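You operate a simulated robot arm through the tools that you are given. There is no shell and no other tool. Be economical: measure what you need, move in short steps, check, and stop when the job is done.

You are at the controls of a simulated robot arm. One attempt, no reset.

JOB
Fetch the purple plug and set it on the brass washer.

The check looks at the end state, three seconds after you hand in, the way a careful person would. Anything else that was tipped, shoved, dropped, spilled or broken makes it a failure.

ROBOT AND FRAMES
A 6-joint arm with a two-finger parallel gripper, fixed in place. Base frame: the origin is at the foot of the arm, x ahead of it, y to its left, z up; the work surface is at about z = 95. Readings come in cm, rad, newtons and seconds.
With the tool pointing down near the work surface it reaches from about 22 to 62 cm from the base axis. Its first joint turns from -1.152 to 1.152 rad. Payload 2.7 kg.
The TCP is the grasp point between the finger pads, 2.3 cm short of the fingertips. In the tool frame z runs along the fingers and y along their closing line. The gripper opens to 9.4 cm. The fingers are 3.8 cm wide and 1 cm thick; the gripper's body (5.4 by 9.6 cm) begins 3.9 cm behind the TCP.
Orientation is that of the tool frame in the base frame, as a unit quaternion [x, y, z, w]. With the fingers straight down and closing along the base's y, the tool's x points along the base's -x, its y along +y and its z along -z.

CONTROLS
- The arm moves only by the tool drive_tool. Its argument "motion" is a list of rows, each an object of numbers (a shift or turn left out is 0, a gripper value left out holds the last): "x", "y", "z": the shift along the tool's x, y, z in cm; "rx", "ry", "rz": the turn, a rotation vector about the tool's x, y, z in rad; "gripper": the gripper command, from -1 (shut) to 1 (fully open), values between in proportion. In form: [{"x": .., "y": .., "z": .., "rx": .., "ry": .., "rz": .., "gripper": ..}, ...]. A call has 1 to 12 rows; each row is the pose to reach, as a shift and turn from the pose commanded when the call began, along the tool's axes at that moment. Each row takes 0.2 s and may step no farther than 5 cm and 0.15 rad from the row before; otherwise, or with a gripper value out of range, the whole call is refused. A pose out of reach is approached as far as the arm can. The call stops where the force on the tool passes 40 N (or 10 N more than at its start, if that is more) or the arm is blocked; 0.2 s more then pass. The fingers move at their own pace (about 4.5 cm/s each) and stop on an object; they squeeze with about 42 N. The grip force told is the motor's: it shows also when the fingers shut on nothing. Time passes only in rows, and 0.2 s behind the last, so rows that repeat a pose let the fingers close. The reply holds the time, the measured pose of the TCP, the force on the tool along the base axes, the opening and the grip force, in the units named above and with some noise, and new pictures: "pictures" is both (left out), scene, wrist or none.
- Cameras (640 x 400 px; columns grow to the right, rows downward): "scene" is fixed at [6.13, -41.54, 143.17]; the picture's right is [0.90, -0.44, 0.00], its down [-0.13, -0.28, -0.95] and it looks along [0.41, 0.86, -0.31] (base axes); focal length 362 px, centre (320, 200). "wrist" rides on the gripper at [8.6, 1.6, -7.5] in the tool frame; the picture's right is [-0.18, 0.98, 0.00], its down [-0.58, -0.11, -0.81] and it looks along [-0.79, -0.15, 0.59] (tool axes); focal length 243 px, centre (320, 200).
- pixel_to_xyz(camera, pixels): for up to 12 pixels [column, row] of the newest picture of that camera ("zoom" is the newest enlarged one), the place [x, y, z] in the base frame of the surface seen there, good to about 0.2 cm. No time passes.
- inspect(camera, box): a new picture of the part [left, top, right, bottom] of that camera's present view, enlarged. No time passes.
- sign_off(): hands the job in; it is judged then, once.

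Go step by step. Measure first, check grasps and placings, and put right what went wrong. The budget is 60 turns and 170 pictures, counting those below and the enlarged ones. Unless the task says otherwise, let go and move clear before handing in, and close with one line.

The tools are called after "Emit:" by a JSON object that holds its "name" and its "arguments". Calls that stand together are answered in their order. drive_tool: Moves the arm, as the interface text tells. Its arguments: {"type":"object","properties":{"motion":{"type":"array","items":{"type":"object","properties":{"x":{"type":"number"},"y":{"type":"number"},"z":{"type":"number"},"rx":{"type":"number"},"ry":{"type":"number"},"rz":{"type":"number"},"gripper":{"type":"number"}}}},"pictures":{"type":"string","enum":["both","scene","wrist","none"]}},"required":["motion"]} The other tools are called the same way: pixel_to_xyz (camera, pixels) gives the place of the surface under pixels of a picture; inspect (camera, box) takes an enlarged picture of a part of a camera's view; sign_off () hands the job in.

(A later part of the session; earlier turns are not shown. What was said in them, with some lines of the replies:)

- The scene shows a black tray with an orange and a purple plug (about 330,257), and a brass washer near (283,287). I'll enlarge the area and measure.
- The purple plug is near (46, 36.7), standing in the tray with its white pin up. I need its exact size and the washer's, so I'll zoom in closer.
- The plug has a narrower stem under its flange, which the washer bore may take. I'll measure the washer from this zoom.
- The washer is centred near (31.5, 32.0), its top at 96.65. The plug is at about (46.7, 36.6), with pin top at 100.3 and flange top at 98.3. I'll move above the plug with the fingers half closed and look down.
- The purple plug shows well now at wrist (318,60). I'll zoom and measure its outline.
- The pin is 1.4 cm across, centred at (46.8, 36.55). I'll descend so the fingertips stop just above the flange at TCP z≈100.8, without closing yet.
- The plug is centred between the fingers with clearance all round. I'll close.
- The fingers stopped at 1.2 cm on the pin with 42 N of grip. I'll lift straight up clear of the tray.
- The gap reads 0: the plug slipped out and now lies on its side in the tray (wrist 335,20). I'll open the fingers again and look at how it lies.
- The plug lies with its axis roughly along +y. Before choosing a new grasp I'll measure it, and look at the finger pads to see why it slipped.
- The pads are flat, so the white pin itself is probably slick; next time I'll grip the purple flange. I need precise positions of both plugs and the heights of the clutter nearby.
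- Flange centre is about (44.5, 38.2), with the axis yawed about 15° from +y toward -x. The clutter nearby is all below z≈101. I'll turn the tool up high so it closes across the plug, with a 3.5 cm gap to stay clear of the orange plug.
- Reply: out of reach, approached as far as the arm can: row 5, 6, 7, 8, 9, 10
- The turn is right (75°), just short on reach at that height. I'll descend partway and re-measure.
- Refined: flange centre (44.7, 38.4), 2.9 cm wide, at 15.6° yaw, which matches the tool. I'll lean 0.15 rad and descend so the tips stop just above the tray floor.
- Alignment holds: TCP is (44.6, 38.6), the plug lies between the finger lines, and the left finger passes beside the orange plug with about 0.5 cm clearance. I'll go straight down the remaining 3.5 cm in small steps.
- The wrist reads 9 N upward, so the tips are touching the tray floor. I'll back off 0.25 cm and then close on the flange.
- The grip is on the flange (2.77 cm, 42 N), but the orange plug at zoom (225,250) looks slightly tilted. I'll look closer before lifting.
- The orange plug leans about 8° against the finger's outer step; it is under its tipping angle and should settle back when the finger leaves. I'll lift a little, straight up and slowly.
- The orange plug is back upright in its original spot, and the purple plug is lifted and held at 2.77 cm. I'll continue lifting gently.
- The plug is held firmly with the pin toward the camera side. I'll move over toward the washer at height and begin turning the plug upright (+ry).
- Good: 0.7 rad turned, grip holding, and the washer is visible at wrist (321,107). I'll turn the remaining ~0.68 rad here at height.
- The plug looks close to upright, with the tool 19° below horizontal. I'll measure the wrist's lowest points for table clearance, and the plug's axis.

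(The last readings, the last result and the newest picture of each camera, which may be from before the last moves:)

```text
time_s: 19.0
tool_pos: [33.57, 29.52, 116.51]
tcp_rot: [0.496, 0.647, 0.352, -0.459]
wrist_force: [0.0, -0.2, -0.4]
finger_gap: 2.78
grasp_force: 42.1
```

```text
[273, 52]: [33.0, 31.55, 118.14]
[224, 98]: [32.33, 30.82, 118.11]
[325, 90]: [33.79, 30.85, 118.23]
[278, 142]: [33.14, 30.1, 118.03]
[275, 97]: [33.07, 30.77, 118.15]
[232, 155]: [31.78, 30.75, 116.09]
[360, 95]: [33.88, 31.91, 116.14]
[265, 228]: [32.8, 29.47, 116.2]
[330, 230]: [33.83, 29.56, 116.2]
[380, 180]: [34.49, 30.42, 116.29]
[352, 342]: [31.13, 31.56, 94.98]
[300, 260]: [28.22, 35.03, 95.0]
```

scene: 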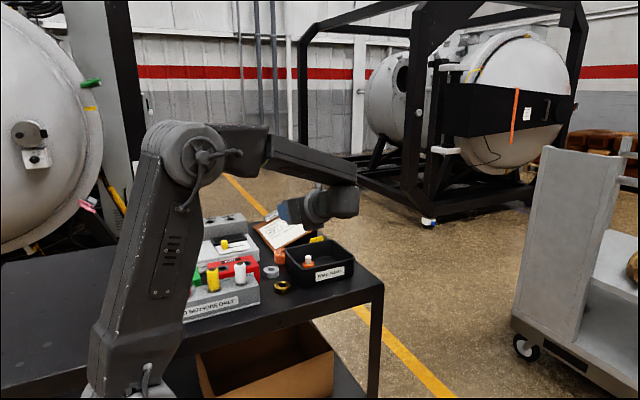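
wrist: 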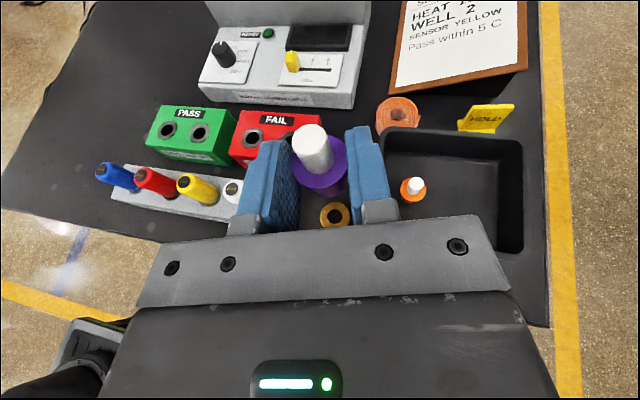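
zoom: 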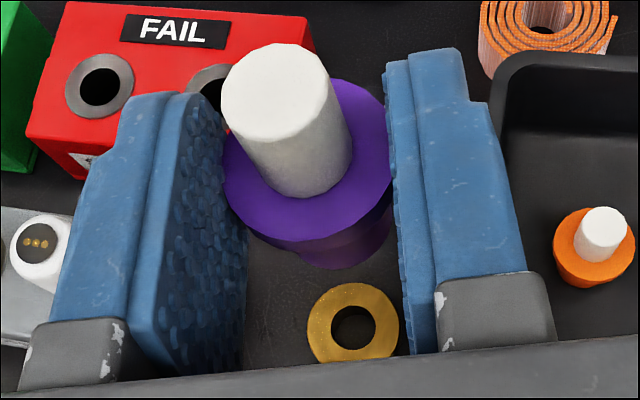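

The pin top is level (z 118.1 all round), so the plug is upright within a few degrees, with its axis at (33.1, 30.8). I'll re-measure the washer from this view.

Emit:
{"name": "pixel_to_xyz", "arguments": {"camera": "zoom", "pixels": [[311, 320], [396, 328], [350, 287], [357, 358], [328, 328], [378, 322], [350, 303], [356, 350], [320, 340], [390, 300], [345, 330], [360, 325]]}}

Emit:
{"name": "inspect", "arguments": {"camera": "wrist", "box": [304, 190, 368, 240]}}

```text
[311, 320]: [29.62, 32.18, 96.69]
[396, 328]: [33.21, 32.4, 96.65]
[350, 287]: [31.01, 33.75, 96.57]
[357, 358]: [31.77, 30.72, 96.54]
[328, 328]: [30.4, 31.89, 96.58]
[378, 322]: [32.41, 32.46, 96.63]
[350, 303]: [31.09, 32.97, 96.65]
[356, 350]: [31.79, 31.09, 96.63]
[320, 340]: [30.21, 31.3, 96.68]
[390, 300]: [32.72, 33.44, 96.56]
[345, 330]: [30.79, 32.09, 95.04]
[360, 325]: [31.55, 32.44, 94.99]
```

```text
8.00 times, centred on (336, 215) of wrist
```

zoom: 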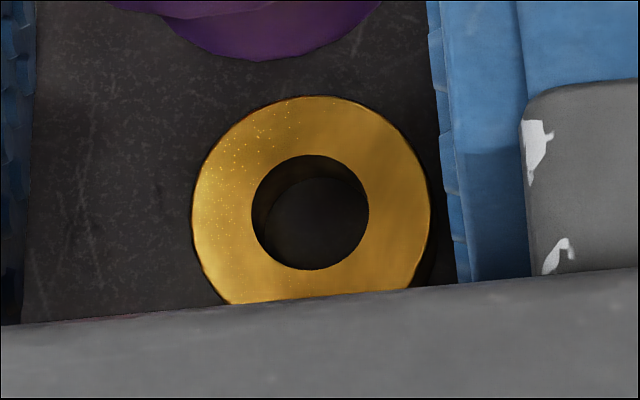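

The washer centre is (31.4, 32.1) with a bore about as wide as the plug's stem, so I'll seat the stem about 0.5 cm toward -y to make it rest on brass rather than jam in the bore. I'll move above it and descend most of the way.

Emit:
{"name": "drive_tool", "arguments": {"motion": [{"x": 0.4, "y": -1.43, "z": 1.145}, {"x": -2.67, "y": -1.43, "z": 2.21}, {"x": -5.73, "y": -1.43, "z": 3.28}, {"x": -8.8, "y": -1.43, "z": 4.36}, {"x": -11.86, "y": -1.43, "z": 5.42}, {"x": -11.86, "y": -1.43, "z": 5.42}]}}

Emit:
{"name": "inspect", "arguments": {"camera": "wrist", "box": [260, 110, 388, 240]}}

Emit:
{"name": "inspect", "arguments": {"camera": "scene", "box": [240, 230, 336, 310]}}

```text
time_s: 20.4
tool_pos: [31.88, 30.18, 103.47]
tcp_rot: [0.496, 0.647, 0.352, -0.459]
wrist_force: [-1.1, 1.2, -0.3]
finger_gap: 2.77
grasp_force: 41.7
```

scene: 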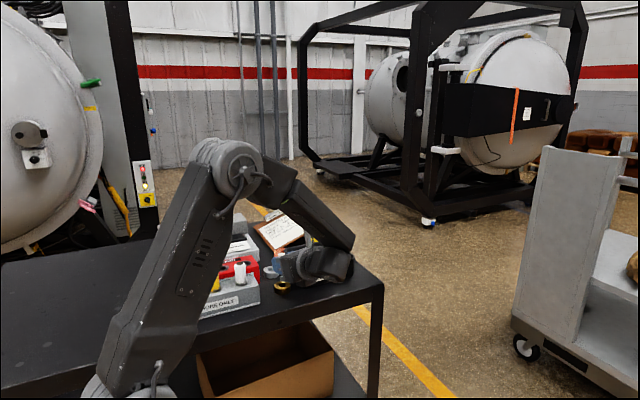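
wrist: 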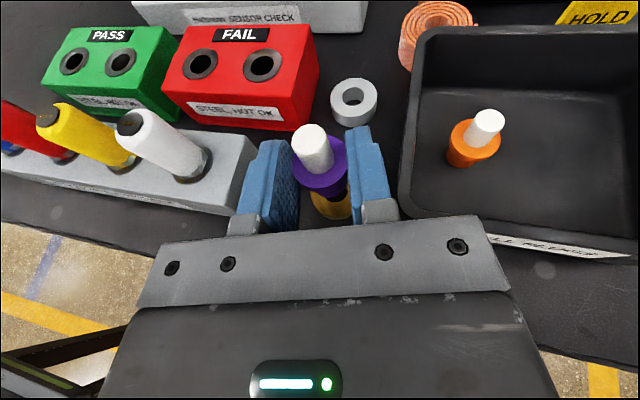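

```text
3.08 times, centred on (324, 175) of wrist
```

zoom: 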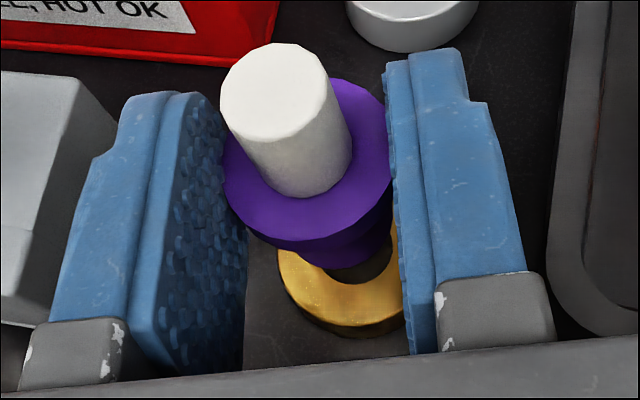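

```text
5.00 times, centred on (288, 270) of scene
```

zoom: 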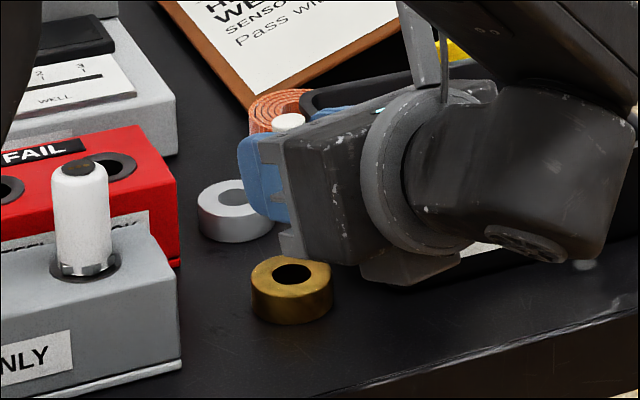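

The plug is over the washer. I'll check the clearance of the wrist's low points and the plug's position again.

Emit:
{"name": "pixel_to_xyz", "arguments": {"camera": "zoom", "pixels": [[400, 282], [440, 275], [370, 278], [530, 245], [560, 258], [440, 245], [300, 255], [370, 395], [550, 340], [620, 310]]}}

Emit:
{"name": "pixel_to_xyz", "arguments": {"camera": "wrist", "pixels": [[312.5, 127], [329, 139], [315, 156], [300, 142], [314, 141], [336, 187], [383, 170], [385, 165], [346, 185], [328, 199], [353, 210], [372, 137]]}}

```text
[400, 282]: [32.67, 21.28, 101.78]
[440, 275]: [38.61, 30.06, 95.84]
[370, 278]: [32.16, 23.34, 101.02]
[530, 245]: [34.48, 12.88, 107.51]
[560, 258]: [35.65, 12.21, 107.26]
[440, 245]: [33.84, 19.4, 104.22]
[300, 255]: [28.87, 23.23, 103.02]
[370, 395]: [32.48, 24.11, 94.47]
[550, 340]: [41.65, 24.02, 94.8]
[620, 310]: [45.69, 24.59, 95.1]
```

```text
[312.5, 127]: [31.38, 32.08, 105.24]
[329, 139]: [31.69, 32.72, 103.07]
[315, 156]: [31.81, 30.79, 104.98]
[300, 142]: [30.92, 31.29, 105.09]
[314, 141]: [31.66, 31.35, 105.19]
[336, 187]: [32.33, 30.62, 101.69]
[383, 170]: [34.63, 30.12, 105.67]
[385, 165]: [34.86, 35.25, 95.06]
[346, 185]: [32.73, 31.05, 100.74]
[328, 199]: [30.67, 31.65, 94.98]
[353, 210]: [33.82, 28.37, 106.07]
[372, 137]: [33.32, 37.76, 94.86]
```

The axis is at (31.55, 31.4), the stem bottom at about 100.3, and the wrist box will clear the table by about 2 cm. I'll trim slightly and descend 3.2 cm.

Emit:
{"name": "drive_tool", "arguments": {"motion": [{"x": -1.2, "y": -0.06, "z": 0.6}, {"x": -2.2, "y": -0.06, "z": 0.95}, {"x": -2.96, "y": -0.06, "z": 1.21}, {"x": -2.96, "y": -0.06, "z": 1.21}]}}

Emit:
{"name": "inspect", "arguments": {"camera": "wrist", "box": [260, 110, 388, 240]}}

Emit:
{"name": "inspect", "arguments": {"camera": "scene", "box": [256, 240, 320, 300]}}

```text
time_s: 21.4
tool_pos: [31.81, 30.45, 100.29]
tcp_rot: [0.497, 0.647, 0.352, -0.458]
wrist_force: [0.4, 0.3, 0.0]
finger_gap: 2.75
grasp_force: 41.9
```

scene: 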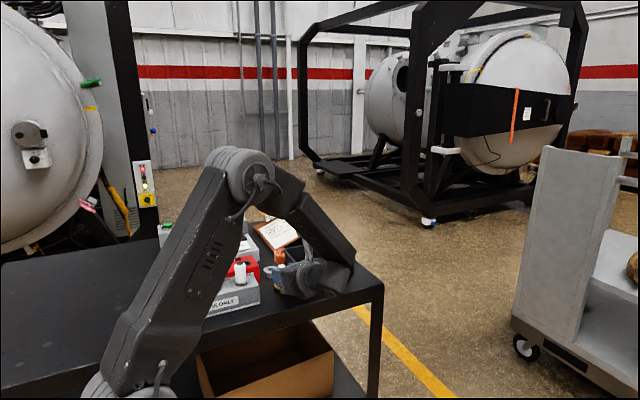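
wrist: 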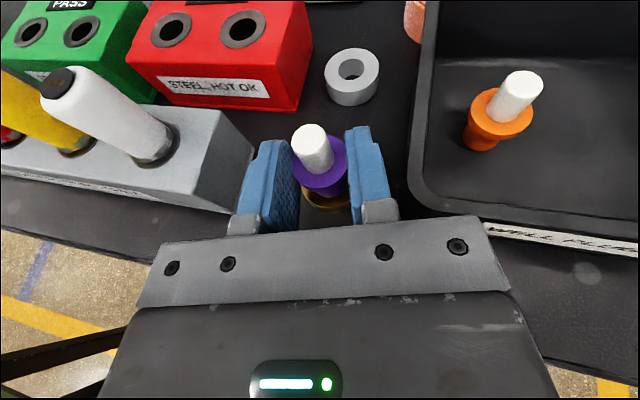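

```text
3.08 times, centred on (324, 175) of wrist
```

zoom: 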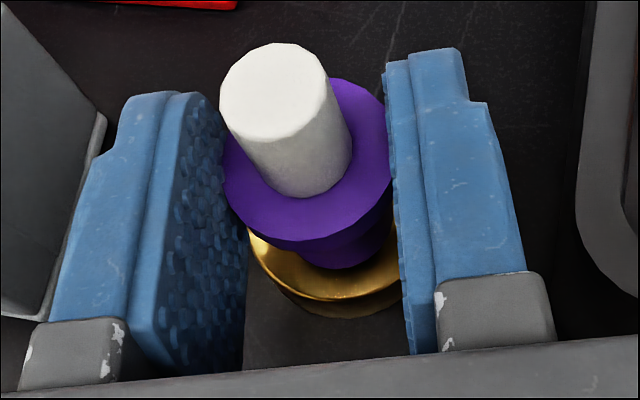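

```text
6.67 times, centred on (288, 270) of scene
```

zoom: 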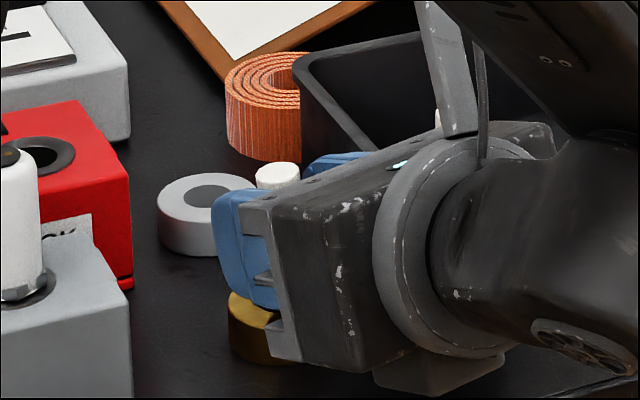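

The stem now hovers just above the brass. I'll measure the plug and washer once more.

Emit:
{"name": "pixel_to_xyz", "arguments": {"camera": "wrist", "pixels": [[308.5, 125.5], [299.5, 141], [328.5, 138], [314.5, 155], [329, 196.5], [331, 205], [314, 193], [338, 187], [345, 196], [330, 192]]}}

```text
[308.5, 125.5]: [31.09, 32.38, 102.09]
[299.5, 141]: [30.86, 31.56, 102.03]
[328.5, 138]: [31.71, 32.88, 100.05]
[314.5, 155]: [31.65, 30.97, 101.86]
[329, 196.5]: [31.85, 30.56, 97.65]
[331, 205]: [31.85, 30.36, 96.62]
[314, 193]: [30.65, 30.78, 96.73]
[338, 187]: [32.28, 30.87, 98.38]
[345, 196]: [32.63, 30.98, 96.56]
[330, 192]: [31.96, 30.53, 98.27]
```

The stem is centred about 0.5 cm in front of the bore, with a gap of roughly 0.5 cm. I'll lower 0.4 cm and read the force.

Emit:
{"name": "drive_tool", "arguments": {"motion": [{"x": -0.19, "z": 0.066}, {"x": -0.377, "z": 0.132}, {"x": -0.377, "z": 0.132}], "pictures": "none"}}

Emit:
{"name": "inspect", "arguments": {"camera": "wrist", "box": [290, 110, 370, 215]}}

```text
time_s: 22.2
tool_pos: [31.84, 30.39, 100.0]
tcp_rot: [0.497, 0.647, 0.352, -0.458]
wrist_force: [-1.3, -0.3, -0.1]
finger_gap: 2.76
grasp_force: 41.8
```

```text
3.81 times, centred on (330, 162) of wrist
```

zoom: 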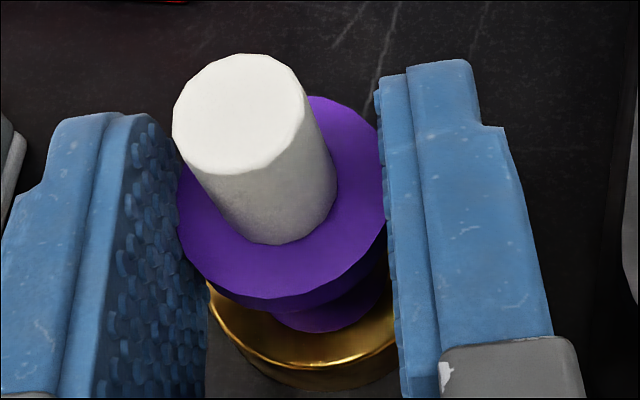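

No contact force yet. I'll lower another 0.1 to 0.2 cm at a time.

Emit:
{"name": "drive_tool", "arguments": {"motion": [{"x": -0.094, "z": 0.033}, {"x": -0.094, "z": 0.033}], "pictures": "none"}}

```text
time_s: 22.8
tool_pos: [31.87, 30.4, 99.82]
tcp_rot: [0.497, 0.647, 0.353, -0.458]
wrist_force: [-0.1, 0.2, 1.1]
finger_gap: 2.76
grasp_force: 41.8
```

Emit:
{"name": "drive_tool", "arguments": {"motion": [{"x": -0.094, "z": 0.033}, {"x": -0.094, "z": 0.033}], "pictures": "none"}}

```text
time_s: 23.4
tool_pos: [31.83, 30.43, 99.69]
tcp_rot: [0.496, 0.647, 0.353, -0.458]
wrist_force: [-0.6, -1.4, 9.1]
finger_gap: 2.77
grasp_force: 42.5
```

There is 9 N of contact, so the stem rests on the brass. I'll check the view before letting go.

Emit:
{"name": "drive_tool", "arguments": {"motion": [{"x": 0.05, "z": -0.017}, {"x": 0.05, "z": -0.017}], "pictures": "wrist"}}

Emit:
{"name": "inspect", "arguments": {"camera": "wrist", "box": [290, 110, 370, 215]}}

Emit:
{"name": "pixel_to_xyz", "arguments": {"camera": "wrist", "pixels": [[308, 125.5], [298, 139], [313, 139], [326, 138], [312, 154], [332, 194], [332, 197], [345, 190], [333, 205]]}}

```text
time_s: 24.0
tool_pos: [31.88, 30.35, 99.88]
tcp_rot: [0.496, 0.648, 0.352, -0.458]
wrist_force: [-0.8, 0.4, 8.0]
finger_gap: 2.8
grasp_force: 42.1
```

wrist: 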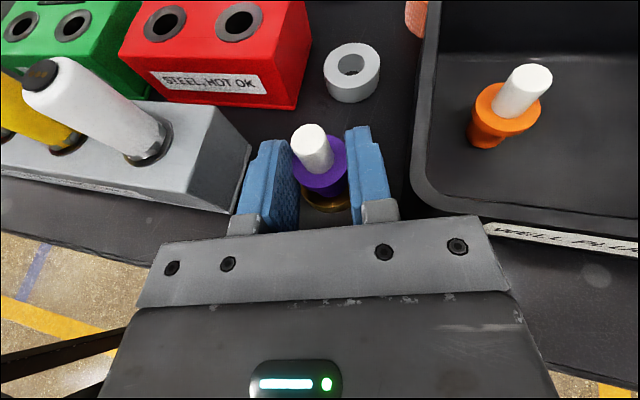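

```text
3.81 times, centred on (330, 162) of wrist
```

zoom: 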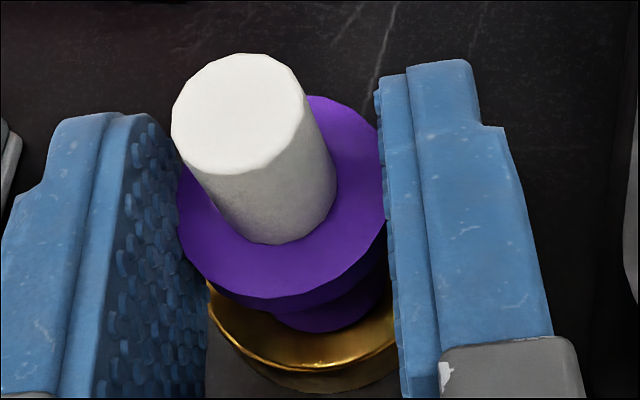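

```text
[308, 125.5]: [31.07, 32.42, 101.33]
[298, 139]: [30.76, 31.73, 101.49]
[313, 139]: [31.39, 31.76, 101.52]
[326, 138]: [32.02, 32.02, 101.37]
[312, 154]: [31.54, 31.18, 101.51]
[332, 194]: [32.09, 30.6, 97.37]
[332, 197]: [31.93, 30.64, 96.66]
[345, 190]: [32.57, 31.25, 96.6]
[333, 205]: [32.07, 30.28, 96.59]
```

The pin top is at 101.45, so the stem bottom is at the washer's top (96.6), and it stands level. I'll open the fingers gently to a 3.8 cm gap.

Emit:
{"name": "drive_tool", "arguments": {"motion": [{"gripper": -0.38}, {"gripper": -0.35}, {"gripper": -0.3}, {"gripper": -0.22}, {"gripper": -0.15}, {"gripper": -0.15}], "pictures": "wrist"}}

Emit:
{"name": "inspect", "arguments": {"camera": "wrist", "box": [280, 100, 380, 215]}}

```text
time_s: 25.4
tool_pos: [31.87, 30.49, 99.66]
tcp_rot: [0.497, 0.647, 0.352, -0.458]
wrist_force: [-0.2, 0.5, 0.1]
finger_gap: 3.97
grasp_force: 0.1
```

wrist: 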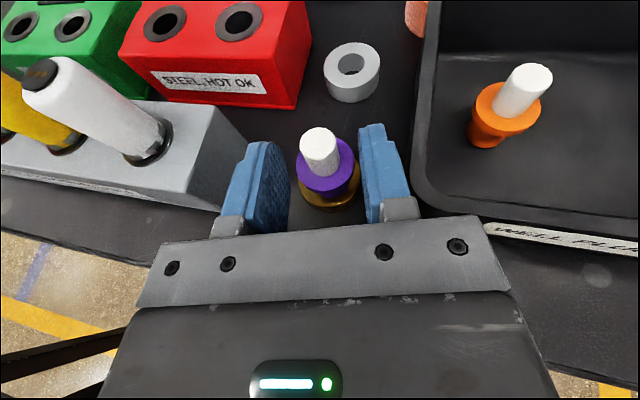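

```text
3.48 times, centred on (330, 158) of wrist
```

zoom: 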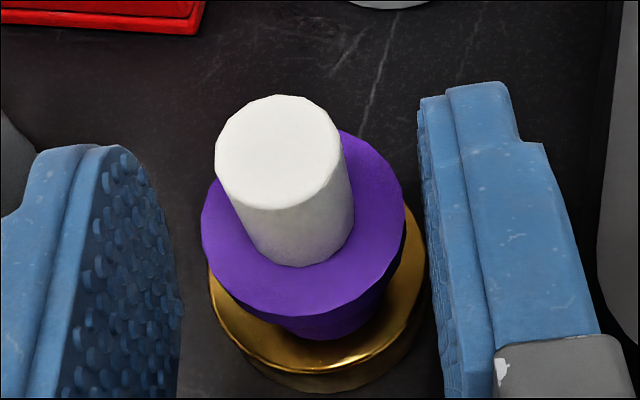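

Released; the plug stands but shifted a little as it settled. I'll measure it.

Emit:
{"name": "pixel_to_xyz", "arguments": {"camera": "zoom", "pixels": [[277, 98], [218, 150], [338, 145], [280, 205], [277, 150], [205, 215], [400, 200], [290, 310], [320, 337], [320, 350], [215, 310], [422, 270]]}}

```text
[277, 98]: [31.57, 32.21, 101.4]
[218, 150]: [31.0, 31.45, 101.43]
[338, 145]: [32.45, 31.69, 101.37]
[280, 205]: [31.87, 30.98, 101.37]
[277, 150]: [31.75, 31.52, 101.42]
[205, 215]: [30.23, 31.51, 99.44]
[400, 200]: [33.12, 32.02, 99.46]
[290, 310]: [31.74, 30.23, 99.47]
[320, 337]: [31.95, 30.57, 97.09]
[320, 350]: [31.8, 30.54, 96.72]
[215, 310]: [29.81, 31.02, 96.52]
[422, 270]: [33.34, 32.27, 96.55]
```

The plug stands level on the brass: pin top at 101.4 all round, flange level at 99.46, centre (31.7, 31.6). I'll open a little more and back out straight along the tool.

Emit:
{"name": "drive_tool", "arguments": {"motion": [{"gripper": 0.0}, {"gripper": 0.05}, {"z": -1}, {"z": -2.5}, {"z": -4.5}, {"z": -7}, {"z": -9}, {"z": -9}]}}

Emit:
{"name": "inspect", "arguments": {"camera": "wrist", "box": [260, 60, 420, 200]}}

```text
time_s: 27.2
tool_pos: [33.87, 22.2, 102.67]
tcp_rot: [0.496, 0.647, 0.352, -0.459]
wrist_force: [1.2, 0.4, 0.2]
finger_gap: 4.93
grasp_force: 0.0
```

scene: 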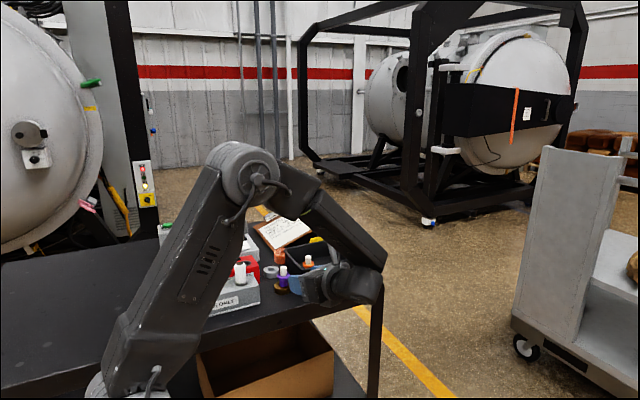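
wrist: 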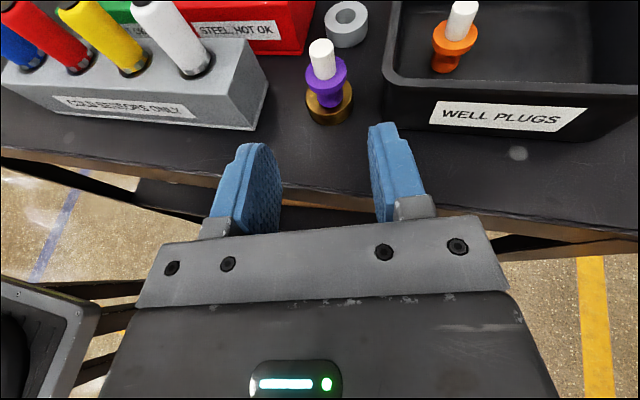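

```text
2.86 times, centred on (340, 130) of wrist
```

zoom: 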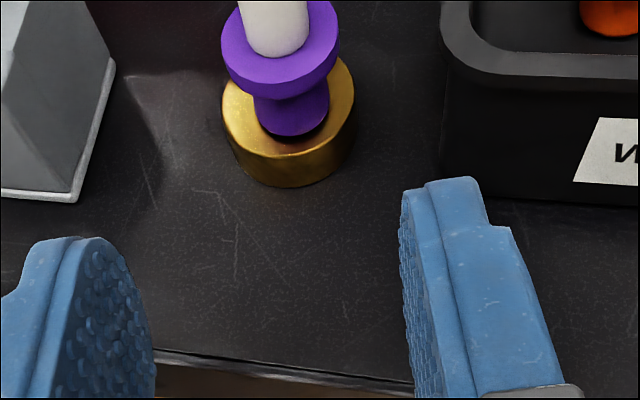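

The plug stands on the brass washer and the gripper is clear. I'll take a last close look at the plug and surroundings.

Emit:
{"name": "inspect", "arguments": {"camera": "wrist", "box": [280, 30, 376, 130]}}

Emit:
{"name": "inspect", "arguments": {"camera": "scene", "box": [220, 215, 348, 310]}}

```text
4.00 times, centred on (328, 80) of wrist
```

zoom: 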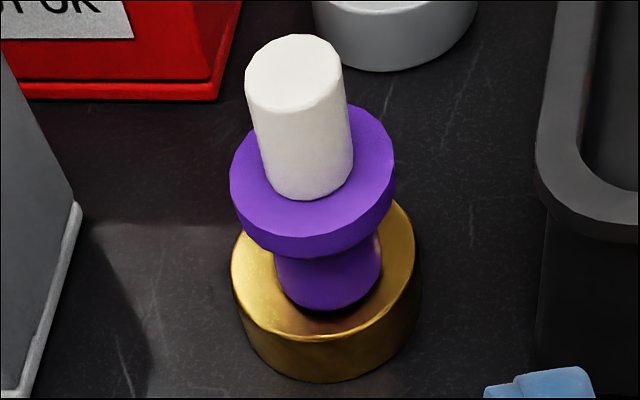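

```text
4.21 times, centred on (284, 262) of scene
```

zoom: 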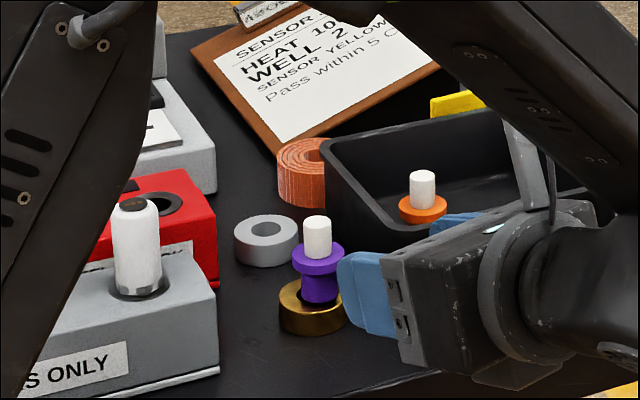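

The purple plug stands upright on top of the brass washer, the orange plug is upright in its tray, nothing else looks disturbed, and the gripper is clear. I'm handing in.

Emit:
{"name": "sign_off", "arguments": {}}

```text
The job is handed in.
```

The purple plug is standing upright on the brass washer, about half a centimetre off its centre. It slipped once in the tray and had to be picked up again, and during that the orange plug was briefly leaned but settled back upright in its spot.
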